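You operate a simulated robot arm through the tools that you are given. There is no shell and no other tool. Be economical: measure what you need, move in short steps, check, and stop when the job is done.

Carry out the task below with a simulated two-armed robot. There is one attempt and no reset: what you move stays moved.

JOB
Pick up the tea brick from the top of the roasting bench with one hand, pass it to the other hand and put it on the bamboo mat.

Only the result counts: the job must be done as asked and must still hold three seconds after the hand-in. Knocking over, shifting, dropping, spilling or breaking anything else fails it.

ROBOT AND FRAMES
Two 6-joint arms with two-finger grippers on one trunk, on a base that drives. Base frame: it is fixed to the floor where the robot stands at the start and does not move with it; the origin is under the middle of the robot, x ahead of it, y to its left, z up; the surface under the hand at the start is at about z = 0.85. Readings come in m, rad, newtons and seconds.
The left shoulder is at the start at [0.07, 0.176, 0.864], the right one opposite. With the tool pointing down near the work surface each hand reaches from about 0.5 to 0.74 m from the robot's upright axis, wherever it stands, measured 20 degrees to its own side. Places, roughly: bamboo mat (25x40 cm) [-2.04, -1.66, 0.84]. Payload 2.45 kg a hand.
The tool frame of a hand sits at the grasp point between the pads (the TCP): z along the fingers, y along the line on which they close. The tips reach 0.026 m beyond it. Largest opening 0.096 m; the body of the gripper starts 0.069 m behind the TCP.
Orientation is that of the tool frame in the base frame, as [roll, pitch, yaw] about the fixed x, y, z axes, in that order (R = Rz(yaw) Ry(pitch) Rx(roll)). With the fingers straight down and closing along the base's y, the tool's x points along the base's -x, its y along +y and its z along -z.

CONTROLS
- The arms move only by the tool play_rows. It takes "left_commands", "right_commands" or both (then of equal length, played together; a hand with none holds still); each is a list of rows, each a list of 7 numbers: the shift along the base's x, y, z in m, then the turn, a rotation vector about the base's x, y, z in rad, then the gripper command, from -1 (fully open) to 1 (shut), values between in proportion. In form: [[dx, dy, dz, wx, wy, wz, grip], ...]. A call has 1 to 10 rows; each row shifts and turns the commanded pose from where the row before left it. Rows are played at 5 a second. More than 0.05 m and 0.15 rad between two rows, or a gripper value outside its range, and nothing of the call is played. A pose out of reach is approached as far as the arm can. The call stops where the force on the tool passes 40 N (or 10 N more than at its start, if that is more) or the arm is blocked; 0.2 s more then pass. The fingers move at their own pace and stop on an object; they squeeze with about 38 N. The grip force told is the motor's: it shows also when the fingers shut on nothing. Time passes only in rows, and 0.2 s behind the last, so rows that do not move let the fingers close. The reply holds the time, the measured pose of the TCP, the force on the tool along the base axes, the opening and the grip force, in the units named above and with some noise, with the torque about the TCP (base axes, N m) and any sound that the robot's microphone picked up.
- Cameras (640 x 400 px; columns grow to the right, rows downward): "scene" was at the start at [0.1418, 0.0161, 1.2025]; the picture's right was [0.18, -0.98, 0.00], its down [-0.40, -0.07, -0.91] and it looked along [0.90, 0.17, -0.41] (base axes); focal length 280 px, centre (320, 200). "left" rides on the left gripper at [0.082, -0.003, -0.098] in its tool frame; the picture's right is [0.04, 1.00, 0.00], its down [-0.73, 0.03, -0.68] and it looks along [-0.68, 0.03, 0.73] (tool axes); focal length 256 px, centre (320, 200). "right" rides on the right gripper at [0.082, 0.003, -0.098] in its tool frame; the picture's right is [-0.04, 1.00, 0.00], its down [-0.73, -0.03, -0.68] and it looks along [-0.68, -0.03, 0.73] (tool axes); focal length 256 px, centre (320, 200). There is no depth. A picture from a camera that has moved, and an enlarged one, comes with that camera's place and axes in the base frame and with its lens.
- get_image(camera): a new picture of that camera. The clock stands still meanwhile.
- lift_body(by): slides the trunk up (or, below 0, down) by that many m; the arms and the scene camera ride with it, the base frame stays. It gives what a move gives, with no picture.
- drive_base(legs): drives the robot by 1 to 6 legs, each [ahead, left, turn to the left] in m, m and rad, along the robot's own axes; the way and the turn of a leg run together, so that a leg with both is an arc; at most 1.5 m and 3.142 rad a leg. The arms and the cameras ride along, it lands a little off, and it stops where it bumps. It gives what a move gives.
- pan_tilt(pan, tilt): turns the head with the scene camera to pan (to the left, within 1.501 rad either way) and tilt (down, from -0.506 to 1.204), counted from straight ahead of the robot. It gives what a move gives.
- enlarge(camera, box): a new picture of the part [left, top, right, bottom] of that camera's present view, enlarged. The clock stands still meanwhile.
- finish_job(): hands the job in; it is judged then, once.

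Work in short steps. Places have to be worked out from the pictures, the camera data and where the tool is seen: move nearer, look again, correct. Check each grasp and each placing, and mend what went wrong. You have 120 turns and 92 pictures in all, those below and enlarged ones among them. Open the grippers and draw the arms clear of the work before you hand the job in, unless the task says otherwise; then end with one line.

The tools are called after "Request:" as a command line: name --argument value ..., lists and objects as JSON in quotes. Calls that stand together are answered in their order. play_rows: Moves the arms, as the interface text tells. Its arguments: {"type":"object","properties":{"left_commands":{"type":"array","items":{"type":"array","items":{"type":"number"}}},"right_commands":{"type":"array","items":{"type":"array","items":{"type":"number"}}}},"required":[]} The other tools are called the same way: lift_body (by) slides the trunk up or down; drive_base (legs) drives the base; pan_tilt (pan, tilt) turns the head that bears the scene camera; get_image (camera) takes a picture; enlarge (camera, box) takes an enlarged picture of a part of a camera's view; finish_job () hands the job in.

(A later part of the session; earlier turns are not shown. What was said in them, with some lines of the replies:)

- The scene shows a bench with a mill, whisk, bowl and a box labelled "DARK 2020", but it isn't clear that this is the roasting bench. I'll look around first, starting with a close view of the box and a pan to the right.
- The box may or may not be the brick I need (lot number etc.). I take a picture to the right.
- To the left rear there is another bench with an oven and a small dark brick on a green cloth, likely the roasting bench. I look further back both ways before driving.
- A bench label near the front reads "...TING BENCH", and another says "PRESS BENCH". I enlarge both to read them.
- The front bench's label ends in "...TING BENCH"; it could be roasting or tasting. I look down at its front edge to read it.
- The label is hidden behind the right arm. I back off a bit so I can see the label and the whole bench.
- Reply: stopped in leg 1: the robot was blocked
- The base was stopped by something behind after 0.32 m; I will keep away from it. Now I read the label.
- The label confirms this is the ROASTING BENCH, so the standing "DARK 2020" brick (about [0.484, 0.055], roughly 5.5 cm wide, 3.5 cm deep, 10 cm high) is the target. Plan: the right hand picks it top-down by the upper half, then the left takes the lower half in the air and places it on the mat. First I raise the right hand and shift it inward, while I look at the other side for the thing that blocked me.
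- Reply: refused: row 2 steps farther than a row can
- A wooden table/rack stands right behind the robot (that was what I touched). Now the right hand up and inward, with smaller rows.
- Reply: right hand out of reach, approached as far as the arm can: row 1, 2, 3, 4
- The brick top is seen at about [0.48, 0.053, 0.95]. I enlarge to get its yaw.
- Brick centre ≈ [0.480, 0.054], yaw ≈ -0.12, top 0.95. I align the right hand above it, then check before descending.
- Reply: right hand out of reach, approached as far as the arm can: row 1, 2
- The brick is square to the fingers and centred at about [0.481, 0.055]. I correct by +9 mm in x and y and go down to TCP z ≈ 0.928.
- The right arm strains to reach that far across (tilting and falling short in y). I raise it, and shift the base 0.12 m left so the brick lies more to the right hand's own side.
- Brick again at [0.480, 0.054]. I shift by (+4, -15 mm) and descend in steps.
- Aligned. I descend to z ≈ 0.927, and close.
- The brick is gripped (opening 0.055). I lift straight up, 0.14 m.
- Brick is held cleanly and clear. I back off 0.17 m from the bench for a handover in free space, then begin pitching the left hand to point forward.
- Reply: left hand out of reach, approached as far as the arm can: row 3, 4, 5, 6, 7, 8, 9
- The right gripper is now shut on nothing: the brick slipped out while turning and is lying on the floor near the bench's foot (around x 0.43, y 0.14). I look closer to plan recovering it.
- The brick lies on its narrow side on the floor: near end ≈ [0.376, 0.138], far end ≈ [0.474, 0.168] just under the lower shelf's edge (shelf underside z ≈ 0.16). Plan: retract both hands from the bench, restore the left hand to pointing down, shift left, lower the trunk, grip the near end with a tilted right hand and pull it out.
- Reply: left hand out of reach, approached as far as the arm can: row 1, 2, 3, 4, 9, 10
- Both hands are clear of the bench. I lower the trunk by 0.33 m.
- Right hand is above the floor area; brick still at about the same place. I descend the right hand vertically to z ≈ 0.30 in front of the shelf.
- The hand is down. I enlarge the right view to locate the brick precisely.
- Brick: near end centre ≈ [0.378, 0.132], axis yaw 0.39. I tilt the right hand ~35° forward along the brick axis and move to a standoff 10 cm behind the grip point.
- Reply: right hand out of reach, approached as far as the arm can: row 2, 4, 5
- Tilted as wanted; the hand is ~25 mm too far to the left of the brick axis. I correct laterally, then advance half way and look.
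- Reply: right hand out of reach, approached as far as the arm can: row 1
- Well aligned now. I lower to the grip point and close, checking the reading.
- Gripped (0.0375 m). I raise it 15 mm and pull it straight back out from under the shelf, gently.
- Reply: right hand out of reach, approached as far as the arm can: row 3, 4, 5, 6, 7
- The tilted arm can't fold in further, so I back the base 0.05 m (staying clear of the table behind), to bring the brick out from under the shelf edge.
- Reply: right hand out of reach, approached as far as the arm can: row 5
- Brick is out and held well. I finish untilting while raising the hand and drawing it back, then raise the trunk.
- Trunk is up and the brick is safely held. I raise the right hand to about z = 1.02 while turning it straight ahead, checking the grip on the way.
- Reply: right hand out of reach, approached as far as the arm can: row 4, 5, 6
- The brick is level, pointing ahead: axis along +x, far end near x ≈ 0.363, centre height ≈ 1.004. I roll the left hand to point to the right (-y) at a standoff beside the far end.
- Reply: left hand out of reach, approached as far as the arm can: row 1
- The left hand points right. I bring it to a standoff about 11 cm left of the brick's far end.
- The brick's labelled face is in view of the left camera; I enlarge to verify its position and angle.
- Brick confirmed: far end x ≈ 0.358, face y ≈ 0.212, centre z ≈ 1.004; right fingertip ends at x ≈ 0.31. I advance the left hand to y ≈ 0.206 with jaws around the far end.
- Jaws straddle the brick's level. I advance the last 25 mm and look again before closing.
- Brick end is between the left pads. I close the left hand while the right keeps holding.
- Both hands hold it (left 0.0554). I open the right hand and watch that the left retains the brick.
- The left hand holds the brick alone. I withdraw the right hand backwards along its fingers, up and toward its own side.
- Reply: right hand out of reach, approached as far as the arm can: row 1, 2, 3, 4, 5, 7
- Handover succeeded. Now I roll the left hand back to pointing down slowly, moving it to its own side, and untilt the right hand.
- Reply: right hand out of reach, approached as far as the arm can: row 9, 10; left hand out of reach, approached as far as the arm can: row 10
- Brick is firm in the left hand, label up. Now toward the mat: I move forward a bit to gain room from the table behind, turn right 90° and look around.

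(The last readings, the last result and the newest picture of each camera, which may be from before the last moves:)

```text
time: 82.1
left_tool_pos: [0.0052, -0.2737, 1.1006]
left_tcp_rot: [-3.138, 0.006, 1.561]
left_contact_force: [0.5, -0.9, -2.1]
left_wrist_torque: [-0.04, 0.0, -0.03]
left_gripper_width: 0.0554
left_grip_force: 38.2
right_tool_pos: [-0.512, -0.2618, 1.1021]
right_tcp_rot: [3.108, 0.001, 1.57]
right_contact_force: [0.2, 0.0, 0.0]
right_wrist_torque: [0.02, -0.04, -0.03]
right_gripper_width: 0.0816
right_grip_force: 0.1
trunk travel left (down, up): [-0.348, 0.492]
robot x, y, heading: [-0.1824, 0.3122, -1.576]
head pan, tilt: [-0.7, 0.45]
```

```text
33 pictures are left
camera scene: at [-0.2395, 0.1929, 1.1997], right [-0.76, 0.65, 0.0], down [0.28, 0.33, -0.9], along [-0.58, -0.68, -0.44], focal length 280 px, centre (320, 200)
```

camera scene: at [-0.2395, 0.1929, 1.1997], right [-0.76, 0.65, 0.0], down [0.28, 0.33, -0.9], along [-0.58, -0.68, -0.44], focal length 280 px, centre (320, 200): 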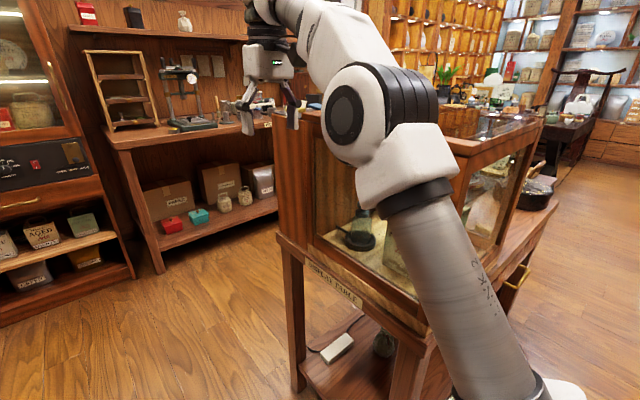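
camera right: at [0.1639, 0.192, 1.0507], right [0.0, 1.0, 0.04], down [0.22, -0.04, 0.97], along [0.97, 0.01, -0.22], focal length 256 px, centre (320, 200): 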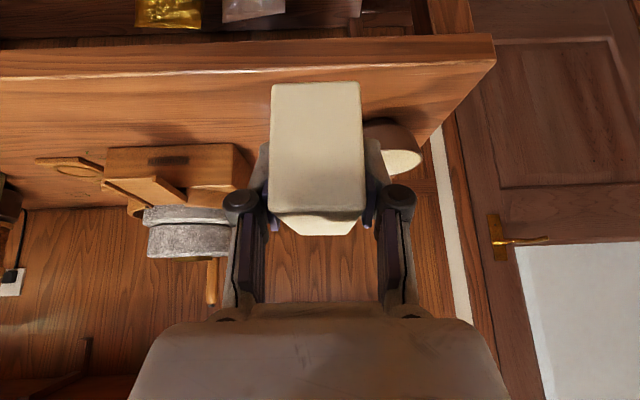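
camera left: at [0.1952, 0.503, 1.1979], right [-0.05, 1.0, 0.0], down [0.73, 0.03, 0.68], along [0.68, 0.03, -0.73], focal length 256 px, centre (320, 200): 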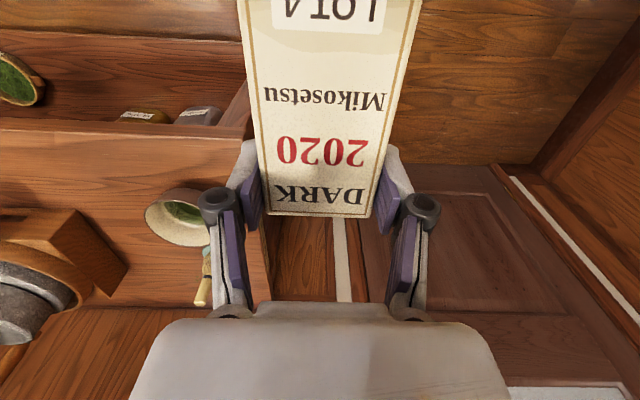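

The thing behind is a display case (near face x ≈ -0.63, its -y end near y ≈ -0.4); the press bench (front edge y ≈ -1.55) holds the mat area. I'll pull the hands in, drive forward to y ≈ -0.8, and then strafe right along the corridor.

Request:
play_rows --left_commands '[[0, 0.02, 0, 0, 0, 0, 1], [0, 0.02, 0, 0, 0, 0, 1], [0, 0.02, 0, 0, 0, 0, 1], [0, 0.02, 0, 0, 0, 0, 1]]' --right_commands '[[0.01, 0.02, 0, 0, 0, 0, -0.7], [0.01, 0.02, 0, 0, 0, 0, -0.7], [0.01, 0.02, 0, 0, 0, 0, -0.7], [0.01, 0.02, 0, 0, 0, 0, -0.7]]'

Request:
drive_base --legs '[[0.6, 0, 0], [0.5, 0, 0]]'

Request:
pan_tilt --pan -1.2 --tilt 0.45

Request:
get_image --camera "scene"

```text
time: 83.1
left_tool_pos: [0.0059, -0.1931, 1.1033]
left_tcp_rot: [-3.14, 0.008, 1.561]
left_contact_force: [-0.3, 0.8, -0.4]
left_wrist_torque: [-0.1, 0.02, 0.03]
left_gripper_width: 0.0555
left_grip_force: 38.3
right_tool_pos: [-0.4702, -0.1796, 1.1047]
right_tcp_rot: [3.109, 0.004, 1.572]
right_contact_force: [-0.1, 0.3, 0.4]
right_wrist_torque: [-0.02, -0.02, 0.03]
right_gripper_width: 0.0815
right_grip_force: 0.0
trunk travel left (down, up): [-0.348, 0.492]
robot x, y, heading: [-0.1772, 0.3169, -1.58]
head pan, tilt: [-0.7, 0.45]
```

```text
time: 89.0
left_tool_pos: [-0.0202, -1.2894, 1.1004]
left_tcp_rot: [-3.139, 0.007, 1.541]
left_contact_force: [0.0, -0.2, -0.5]
left_wrist_torque: [-0.06, 0.02, -0.01]
left_gripper_width: 0.0553
left_grip_force: 38.3
right_tool_pos: [-0.4942, -1.2693, 1.1022]
right_tcp_rot: [3.109, 0.002, 1.551]
right_contact_force: [-1.0, 0.0, -0.6]
right_wrist_torque: [-0.01, -0.02, 0.02]
right_gripper_width: 0.0814
right_grip_force: 0.0
trunk travel left (down, up): [-0.348, 0.492]
robot x, y, heading: [-0.1938, -0.775, -1.597]
head pan, tilt: [-0.7, 0.45]
```

```text
time: 89.9
left_tool_pos: [-0.0192, -1.2889, 1.1026]
left_tcp_rot: [-3.141, 0.007, 1.543]
left_contact_force: [-0.9, -0.2, -1.5]
left_wrist_torque: [-0.06, 0.01, 0.01]
left_gripper_width: 0.0554
left_grip_force: 37.3
right_tool_pos: [-0.4952, -1.2674, 1.1021]
right_tcp_rot: [3.109, 0.003, 1.552]
right_contact_force: [-0.6, 0.3, 0.2]
right_wrist_torque: [0.01, -0.04, 0.02]
right_gripper_width: 0.0816
right_grip_force: 0.0
trunk travel left (down, up): [-0.348, 0.492]
robot x, y, heading: [-0.191, -0.7765, -1.6]
head pan, tilt: [-1.201, 0.45]
```

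```text
32 pictures are left
camera scene: at [-0.2814, -0.8593, 1.1997], right [-0.34, 0.94, 0.0], down [0.41, 0.15, -0.9], along [-0.85, -0.3, -0.44], focal length 280 px, centre (320, 200)
```

scene: 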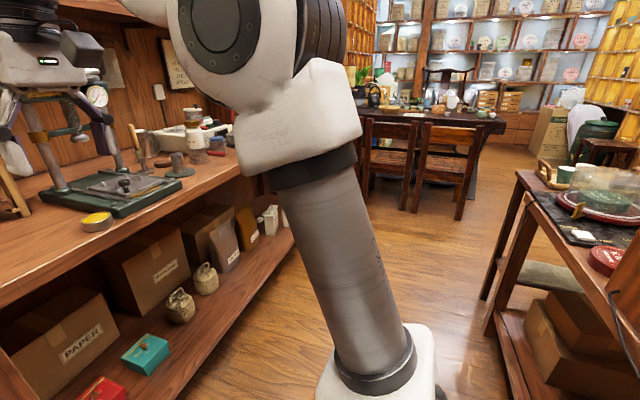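

The corridor is clear. I move diagonally forward-right, then strafe along the press bench.

Request:
drive_base --legs '[[0.12, -0.4, 0.027], [0.0, -0.75, 0]]'

Request:
pan_tilt --pan -0.6 --tilt 0.45

Request:
get_image --camera "scene"

```text
time: 96.1
left_tool_pos: [-1.1618, -1.386, 1.1025]
left_tcp_rot: [-3.14, 0.006, 1.562]
left_contact_force: [-0.3, 0.1, -0.8]
left_wrist_torque: [-0.06, -0.01, 0.02]
left_gripper_width: 0.0553
left_grip_force: 37.9
right_tool_pos: [-1.6378, -1.3738, 1.1014]
right_tcp_rot: [3.108, 0.002, 1.573]
right_contact_force: [-0.3, -0.3, -0.2]
right_wrist_torque: [0.0, 0.02, 0.01]
right_gripper_width: 0.0814
right_grip_force: 0.1
trunk travel left (down, up): [-0.348, 0.492]
robot x, y, heading: [-1.3474, -0.8787, -1.574]
head pan, tilt: [-1.201, 0.45]
```

```text
time: 97.1
left_tool_pos: [-1.1605, -1.3865, 1.1018]
left_tcp_rot: [-3.139, 0.006, 1.561]
left_contact_force: [-0.6, 0.7, -2.2]
left_wrist_torque: [-0.06, 0.0, -0.01]
left_gripper_width: 0.0553
left_grip_force: 36.9
right_tool_pos: [-1.6369, -1.3741, 1.1021]
right_tcp_rot: [3.109, 0.002, 1.571]
right_contact_force: [0.0, 0.4, 0.6]
right_wrist_torque: [0.01, -0.01, 0.0]
right_gripper_width: 0.0818
right_grip_force: 0.1
trunk travel left (down, up): [-0.348, 0.492]
robot x, y, heading: [-1.3464, -0.8756, -1.572]
head pan, tilt: [-0.6, 0.45]
```

```text
31 pictures are left
camera scene: at [-1.3995, -1.004, 1.1997], right [-0.82, 0.57, 0.0], down [0.25, 0.36, -0.9], along [-0.52, -0.74, -0.44], focal length 280 px, centre (320, 200)
```

scene: 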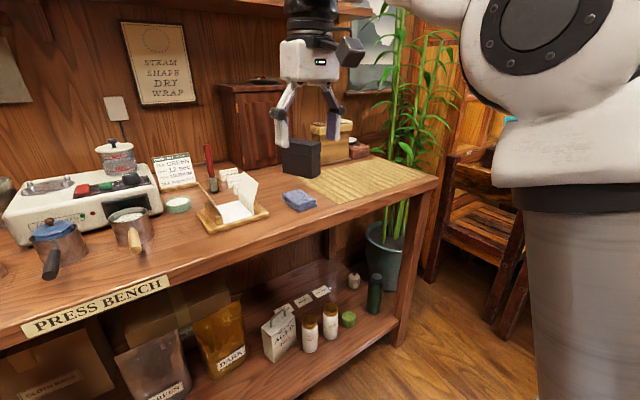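

The mat lies at the right end of the press bench (black box on its back-left corner). I strafe another 0.5 m and bring the right hand inward, then check the right side clearance (chair, plant).

Request:
play_rows --right_commands '[[0.03, 0, 0.01, 0, 0, 0, -0.7], [0.03, 0, 0.01, 0, 0, 0, -0.7], [0.03, 0, 0.01, 0, 0, 0, -0.7]]'

Request:
drive_base --legs '[[0.0, -0.5, 0]]'

Request:
pan_tilt --pan -0.9 --tilt 0.5

Request:
get_image --camera "scene"

```text
time: 97.9
left_tool_pos: [-1.1606, -1.3846, 1.1025]
left_tcp_rot: [-3.138, 0.008, 1.562]
left_contact_force: [0.2, 0.5, -1.8]
left_wrist_torque: [-0.05, 0.0, 0.04]
left_gripper_width: 0.0552
left_grip_force: 38.0
right_tool_pos: [-1.5444, -1.3705, 1.1321]
right_tcp_rot: [3.11, 0.002, 1.573]
right_contact_force: [0.1, 0.7, 0.3]
right_wrist_torque: [-0.02, 0.01, 0.01]
right_gripper_width: 0.0817
right_grip_force: 0.0
trunk travel left (down, up): [-0.348, 0.492]
robot x, y, heading: [-1.3479, -0.8773, -1.58]
head pan, tilt: [-0.6, 0.45]
```

```text
time: 100.9
left_tool_pos: [-1.6581, -1.3827, 1.1017]
left_tcp_rot: [-3.14, 0.005, 1.565]
left_contact_force: [-0.1, -0.7, -2.1]
left_wrist_torque: [-0.06, 0.0, 0.01]
left_gripper_width: 0.0555
left_grip_force: 38.0
right_tool_pos: [-2.0422, -1.3681, 1.1319]
right_tcp_rot: [3.107, 0.002, 1.572]
right_contact_force: [0.8, 0.5, 0.2]
right_wrist_torque: [0.01, -0.02, -0.01]
right_gripper_width: 0.0818
right_grip_force: 0.1
trunk travel left (down, up): [-0.348, 0.492]
robot x, y, heading: [-1.8463, -0.8763, -1.578]
head pan, tilt: [-0.6, 0.45]
```

```text
time: 101.7
left_tool_pos: [-1.6571, -1.3825, 1.1017]
left_tcp_rot: [-3.14, 0.008, 1.564]
left_contact_force: [-0.1, 0.0, -1.9]
left_wrist_torque: [-0.06, 0.0, 0.01]
left_gripper_width: 0.0552
left_grip_force: 37.6
right_tool_pos: [-2.0426, -1.3693, 1.133]
right_tcp_rot: [3.11, 0.002, 1.572]
right_contact_force: [-0.5, -0.4, -0.3]
right_wrist_torque: [-0.03, -0.01, -0.01]
right_gripper_width: 0.0817
right_grip_force: 0.1
trunk travel left (down, up): [-0.348, 0.492]
robot x, y, heading: [-1.8433, -0.8723, -1.576]
head pan, tilt: [-0.901, 0.499]
```

```text
30 pictures are left
camera scene: at [-1.9148, -0.9811, 1.1952], right [-0.62, 0.79, 0.0], down [0.38, 0.3, -0.88], along [-0.69, -0.54, -0.48], focal length 280 px, centre (320, 200)
```

scene: 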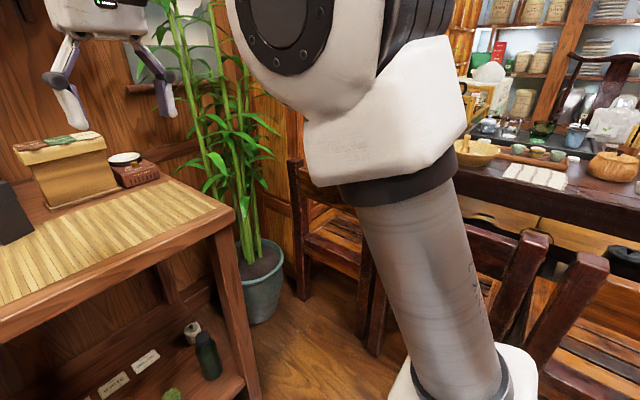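

Chairs stand near x ≈ -2.5, so I keep the base around x ≈ -2.0 and turn 0.25 rad right instead, so that the left hand points at the mat.

Request:
drive_base --legs '[[0.1, -0.14, 0], [0, 0, -0.25]]'

Request:
pan_tilt --pan 0.1 --tilt 0.6

Request:
get_image --camera "scene"

Request:
get_image --camera "left"

```text
time: 104.0
left_tool_pos: [-1.9235, -1.5113, 1.1013]
left_tcp_rot: [-3.14, 0.008, 1.316]
left_contact_force: [-0.4, -0.2, -2.0]
left_wrist_torque: [-0.04, 0.03, -0.02]
left_gripper_width: 0.0553
left_grip_force: 37.6
right_tool_pos: [-2.2936, -1.4027, 1.1329]
right_tcp_rot: [3.109, 0.002, 1.326]
right_contact_force: [-0.2, 0.6, 0.9]
right_wrist_torque: [0.02, 0.02, 0.01]
right_gripper_width: 0.0814
right_grip_force: 0.1
trunk travel left (down, up): [-0.348, 0.492]
robot x, y, heading: [-1.9803, -0.9732, -1.819]
head pan, tilt: [-0.901, 0.499]
```

```text
time: 105.3
left_tool_pos: [-1.9233, -1.5104, 1.1024]
left_tcp_rot: [-3.139, 0.007, 1.316]
left_contact_force: [0.1, -0.6, -1.5]
left_wrist_torque: [-0.06, -0.01, -0.03]
left_gripper_width: 0.0554
left_grip_force: 37.8
right_tool_pos: [-2.2941, -1.4044, 1.132]
right_tcp_rot: [3.113, 0.0, 1.326]
right_contact_force: [0.0, -0.5, 0.2]
right_wrist_torque: [-0.02, -0.03, 0.03]
right_gripper_width: 0.0817
right_grip_force: 0.1
trunk travel left (down, up): [-0.348, 0.492]
robot x, y, heading: [-1.9805, -0.9706, -1.823]
head pan, tilt: [0.099, 0.6]
```

```text
29 pictures are left
camera scene: at [-2.0056, -1.1095, 1.1861], right [-0.99, 0.15, 0.0], down [0.09, 0.56, -0.82], along [-0.13, -0.82, -0.57], focal length 280 px, centre (320, 200)
```

scene: 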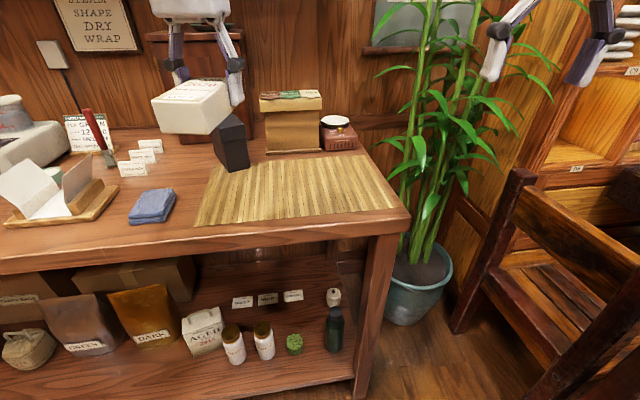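

```text
28 pictures are left
camera left: at [-1.9056, -1.4316, 1.1989], right [0.98, -0.21, 0.0], down [-0.15, -0.71, 0.68], along [-0.15, -0.67, -0.73], focal length 256 px, centre (320, 200)
```

left: 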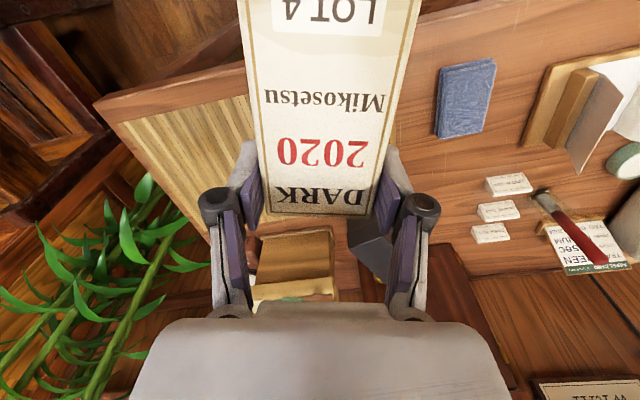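

The mat spans x −2.24…−1.84, y −1.54…−1.79. I aim the brick centre at about [−2.02, −1.63], i.e. TCP ≈ [−2.03, −1.663]; first move over it at height.

Request:
play_rows --left_commands '[[-0.0175, -0.0255, 0, 0, 0, 0, 1], [-0.0175, -0.0255, 0, 0, 0, 0, 1], [-0.0175, -0.0255, -0.01, 0, 0, 0, 1], [-0.0175, -0.0255, -0.02, 0, 0, 0, 1], [-0.0175, -0.0255, -0.02, 0, 0, 0, 1], [-0.0175, -0.0255, -0.03, 0, 0, 0, 1], [0, 0, -0.03, 0, 0, 0, 1], [0, 0, -0.03, 0, 0, 0, 1], [0, 0, 0, 0, 0, 0, 1]]'

Request:
get_image --camera "scene"

Request:
get_image --camera "left"

```text
time: 107.3
left_tool_pos: [-2.0159, -1.6399, 0.9444]
left_tcp_rot: [3.142, 0.008, 1.315]
left_contact_force: [-0.4, 0.6, -1.3]
left_wrist_torque: [-0.06, 0.03, -0.01]
left_gripper_width: 0.0555
left_grip_force: 37.8
left hand out of reach, approached as far as the arm can: row 4, 5, 6
right_tool_pos: [-2.2931, -1.4025, 1.1327]
right_tcp_rot: [3.109, 0.003, 1.324]
right_contact_force: [0.3, 0.2, 0.0]
right_wrist_torque: [-0.02, -0.03, 0.01]
right_gripper_width: 0.0815
right_grip_force: 0.0
trunk travel left (down, up): [-0.348, 0.492]
robot x, y, heading: [-1.9771, -0.9705, -1.823]
head pan, tilt: [0.099, 0.6]
```

```text
27 pictures are left
camera scene: at [-2.0053, -1.1087, 1.1863], right [-0.99, 0.15, 0.0], down [0.09, 0.56, -0.83], along [-0.13, -0.82, -0.56], focal length 280 px, centre (320, 200)
```

scene: 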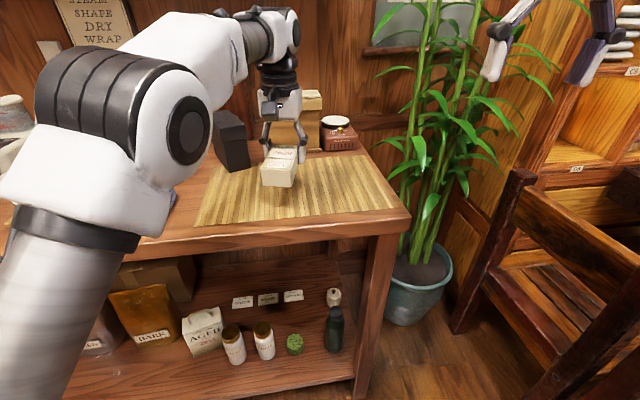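

```text
26 pictures are left
camera left: at [-1.9982, -1.5602, 1.0419], right [0.98, -0.21, 0.0], down [-0.15, -0.71, 0.68], along [-0.15, -0.67, -0.73], focal length 256 px, centre (320, 200)
```

left: 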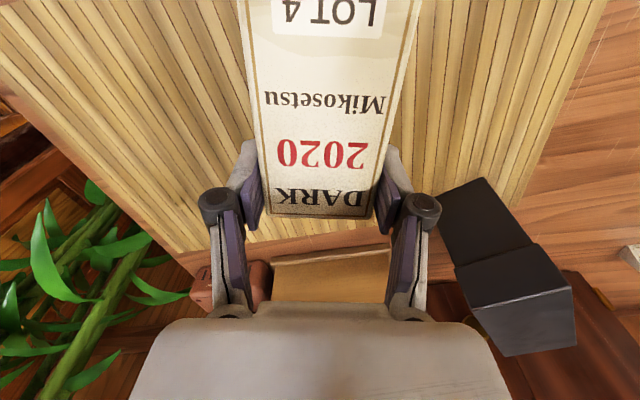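

The brick is over the mat but its near end is close to the front edge; I shift 35 mm further in and descend to just above the mat.

Request:
play_rows --left_commands '[[-0.004, -0.018, -0.01, 0, 0, 0, 1], [-0.004, -0.018, -0.015, 0, 0, 0, 1], [0, 0, -0.015, 0, 0, 0, 1], [0, 0, -0.012, 0, 0, 0, 1], [0, 0, 0, 0, 0, 0, 1]]'

Request:
enlarge --camera "scene" --box '[190, 90, 410, 230]'

```text
time: 108.5
left_tool_pos: [-2.0241, -1.6764, 0.8934]
left_tcp_rot: [-3.139, 0.007, 1.318]
left_contact_force: [-1.1, -0.1, -2.0]
left_wrist_torque: [-0.06, 0.02, -0.01]
left_gripper_width: 0.0554
left_grip_force: 37.7
right_tool_pos: [-2.2943, -1.4039, 1.1318]
right_tcp_rot: [3.112, 0.004, 1.326]
right_contact_force: [-0.5, 0.2, -0.6]
right_wrist_torque: [-0.02, 0.01, 0.02]
right_gripper_width: 0.0817
right_grip_force: 0.2
trunk travel left (down, up): [-0.348, 0.492]
robot x, y, heading: [-1.9797, -0.9736, -1.826]
head pan, tilt: [0.099, 0.6]
```

```text
2.86 times, centred on (300, 160) of scene
camera zoom: at [-2.0056, -1.1093, 1.1861], right [-0.99, 0.15, 0.0], down [0.09, 0.56, -0.82], along [-0.13, -0.82, -0.57], focal length 801 px, centre (377, 314)
```

zoom: 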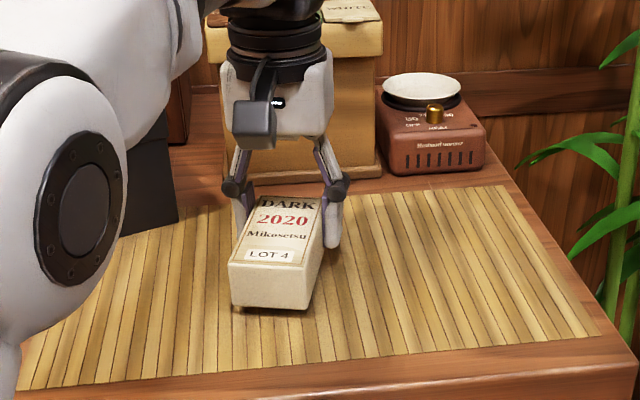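

About 1–2 cm remain beneath the brick. I lower in small steps, watching the vertical force.

Request:
play_rows --left_commands '[[0, 0, -0.005, 0, 0, 0, 1], [0, 0, -0.004, 0, 0, 0, 1], [0, 0, -0.003, 0, 0, 0, 1], [0, 0, 0, 0, 0, 0, 1]]'

```text
time: 109.5
left_tool_pos: [-2.023, -1.6764, 0.8839]
left_tcp_rot: [-3.141, 0.008, 1.318]
left_contact_force: [-0.9, -0.9, 10.3]
left_wrist_torque: [1.02, -0.22, 0.04]
left_gripper_width: 0.0554
left_grip_force: 37.6
right_tool_pos: [-2.2938, -1.4018, 1.1319]
right_tcp_rot: [3.11, 0.003, 1.325]
right_contact_force: [0.7, 0.1, -0.3]
right_wrist_torque: [0.02, -0.01, -0.01]
right_gripper_width: 0.0816
right_grip_force: 0.1
trunk travel left (down, up): [-0.348, 0.492]
robot x, y, heading: [-1.9815, -0.975, -1.822]
head pan, tilt: [0.099, 0.6]
```

Contact: 10 N, bearing on the near end first. I check how level the brick is.

Request:
enlarge --camera "scene" --box '[250, 130, 330, 210]'

```text
5.00 times, centred on (290, 170) of scene
camera zoom: at [-2.0056, -1.1081, 1.1864], right [-0.99, 0.15, 0.0], down [0.09, 0.56, -0.83], along [-0.13, -0.82, -0.56], focal length 1401 px, centre (470, 350)
```

zoom: 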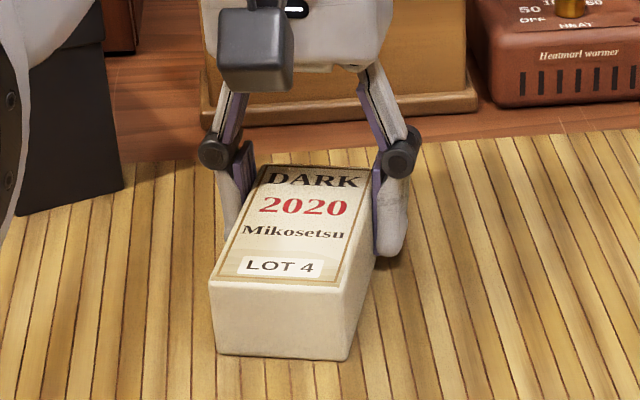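

It rests on the mat, practically level. I open the left hand and lift straight up.

Request:
play_rows --left_commands '[[0, 0, 0, 0, 0, 0, -0.3], [0, 0, 0, 0, 0, 0, -0.6], [0, 0, 0, 0, 0, 0, -0.8], [0, 0, 0.01, 0, 0, 0, -0.8], [0, 0, 0.03, 0, 0, 0, -0.8], [0, 0, 0.04, 0, 0, 0, -0.8], [0, 0, 0.04, 0, 0, 0, -0.8], [0, 0.01, 0.04, 0, 0, 0, -0.8], [0, 0.02, 0.03, 0, 0, 0, -0.8]]'

Request:
get_image --camera "scene"

```text
time: 111.5
left_tool_pos: [-2.0044, -1.6177, 1.0446]
left_tcp_rot: [-3.14, 0.006, 1.315]
left_contact_force: [-0.1, -0.1, 0.3]
left_wrist_torque: [0.02, -0.01, 0.01]
left_gripper_width: 0.0863
left_grip_force: 0.1
left hand out of reach, approached as far as the arm can: row 6, 7, 8
right_tool_pos: [-2.2924, -1.4029, 1.1332]
right_tcp_rot: [3.109, 0.004, 1.325]
right_contact_force: [-0.1, 0.6, -0.2]
right_wrist_torque: [-0.03, 0.02, 0.01]
right_gripper_width: 0.0814
right_grip_force: 0.0
trunk travel left (down, up): [-0.348, 0.492]
robot x, y, heading: [-1.9788, -0.9726, -1.824]
head pan, tilt: [0.099, 0.6]
```

```text
23 pictures are left
camera scene: at [-2.0055, -1.1084, 1.1862], right [-0.99, 0.15, 0.0], down [0.09, 0.56, -0.83], along [-0.13, -0.82, -0.56], focal length 280 px, centre (320, 200)
```

scene: 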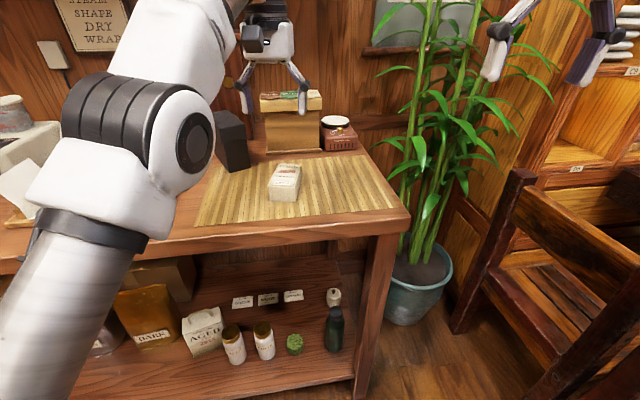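

The brick lies flat and well inside the mat, nothing else moved. I draw the left hand up and back and open both grippers.

Request:
play_rows --left_commands '[[0, 0.02, 0.02, 0, 0, 0, -1], [0, 0.03, 0.02, 0, 0, 0, -1], [0, 0.03, 0.02, 0, 0, 0, -1], [0, 0.03, 0, 0, 0, 0, -1], [0, 0, 0, 0, 0, 0, -1]]' --right_commands '[[0, 0, 0, 0, 0, 0, -1], [0, 0, 0, 0, 0, 0, -1], [0, 0, 0, 0, 0, 0, -1], [0, 0, 0, 0, 0, 0, -1], [0, 0, 0, 0, 0, 0, -1]]'

Request:
get_image --camera "scene"

```text
time: 112.7
left_tool_pos: [-2.0053, -1.5104, 1.1046]
left_tcp_rot: [-3.141, 0.006, 1.317]
left_contact_force: [0.7, -0.3, -0.8]
left_wrist_torque: [0.07, 0.0, 0.0]
left_gripper_width: 0.0961
left_grip_force: 0.1
right_tool_pos: [-2.2941, -1.4045, 1.1305]
right_tcp_rot: [3.111, 0.0, 1.327]
right_contact_force: [-0.3, -0.3, 0.0]
right_wrist_torque: [0.01, -0.02, 0.02]
right_gripper_width: 0.0959
right_grip_force: 0.0
trunk travel left (down, up): [-0.348, 0.492]
robot x, y, heading: [-1.9814, -0.9732, -1.826]
head pan, tilt: [0.099, 0.6]
```

```text
22 pictures are left
camera scene: at [-2.0055, -1.1107, 1.1859], right [-0.99, 0.15, 0.0], down [0.09, 0.56, -0.82], along [-0.13, -0.81, -0.57], focal length 280 px, centre (320, 200)
```

scene: 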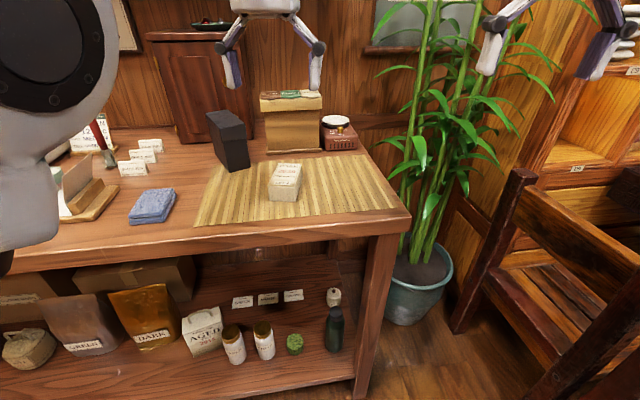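

The brick rests stably on the mat, both hands are empty and clear. I hand the job in.

Request:
finish_job

```text
The job is handed in.
```

The tea brick was picked up with the right hand, passed to the left, and now lies flat on the bamboo mat. On the way the right hand dropped it once, and I recovered it from the floor. Driving backward once, the base bumped the display table behind it; I never looked at the table's contents close up, though nothing looked disturbed in later pictures.
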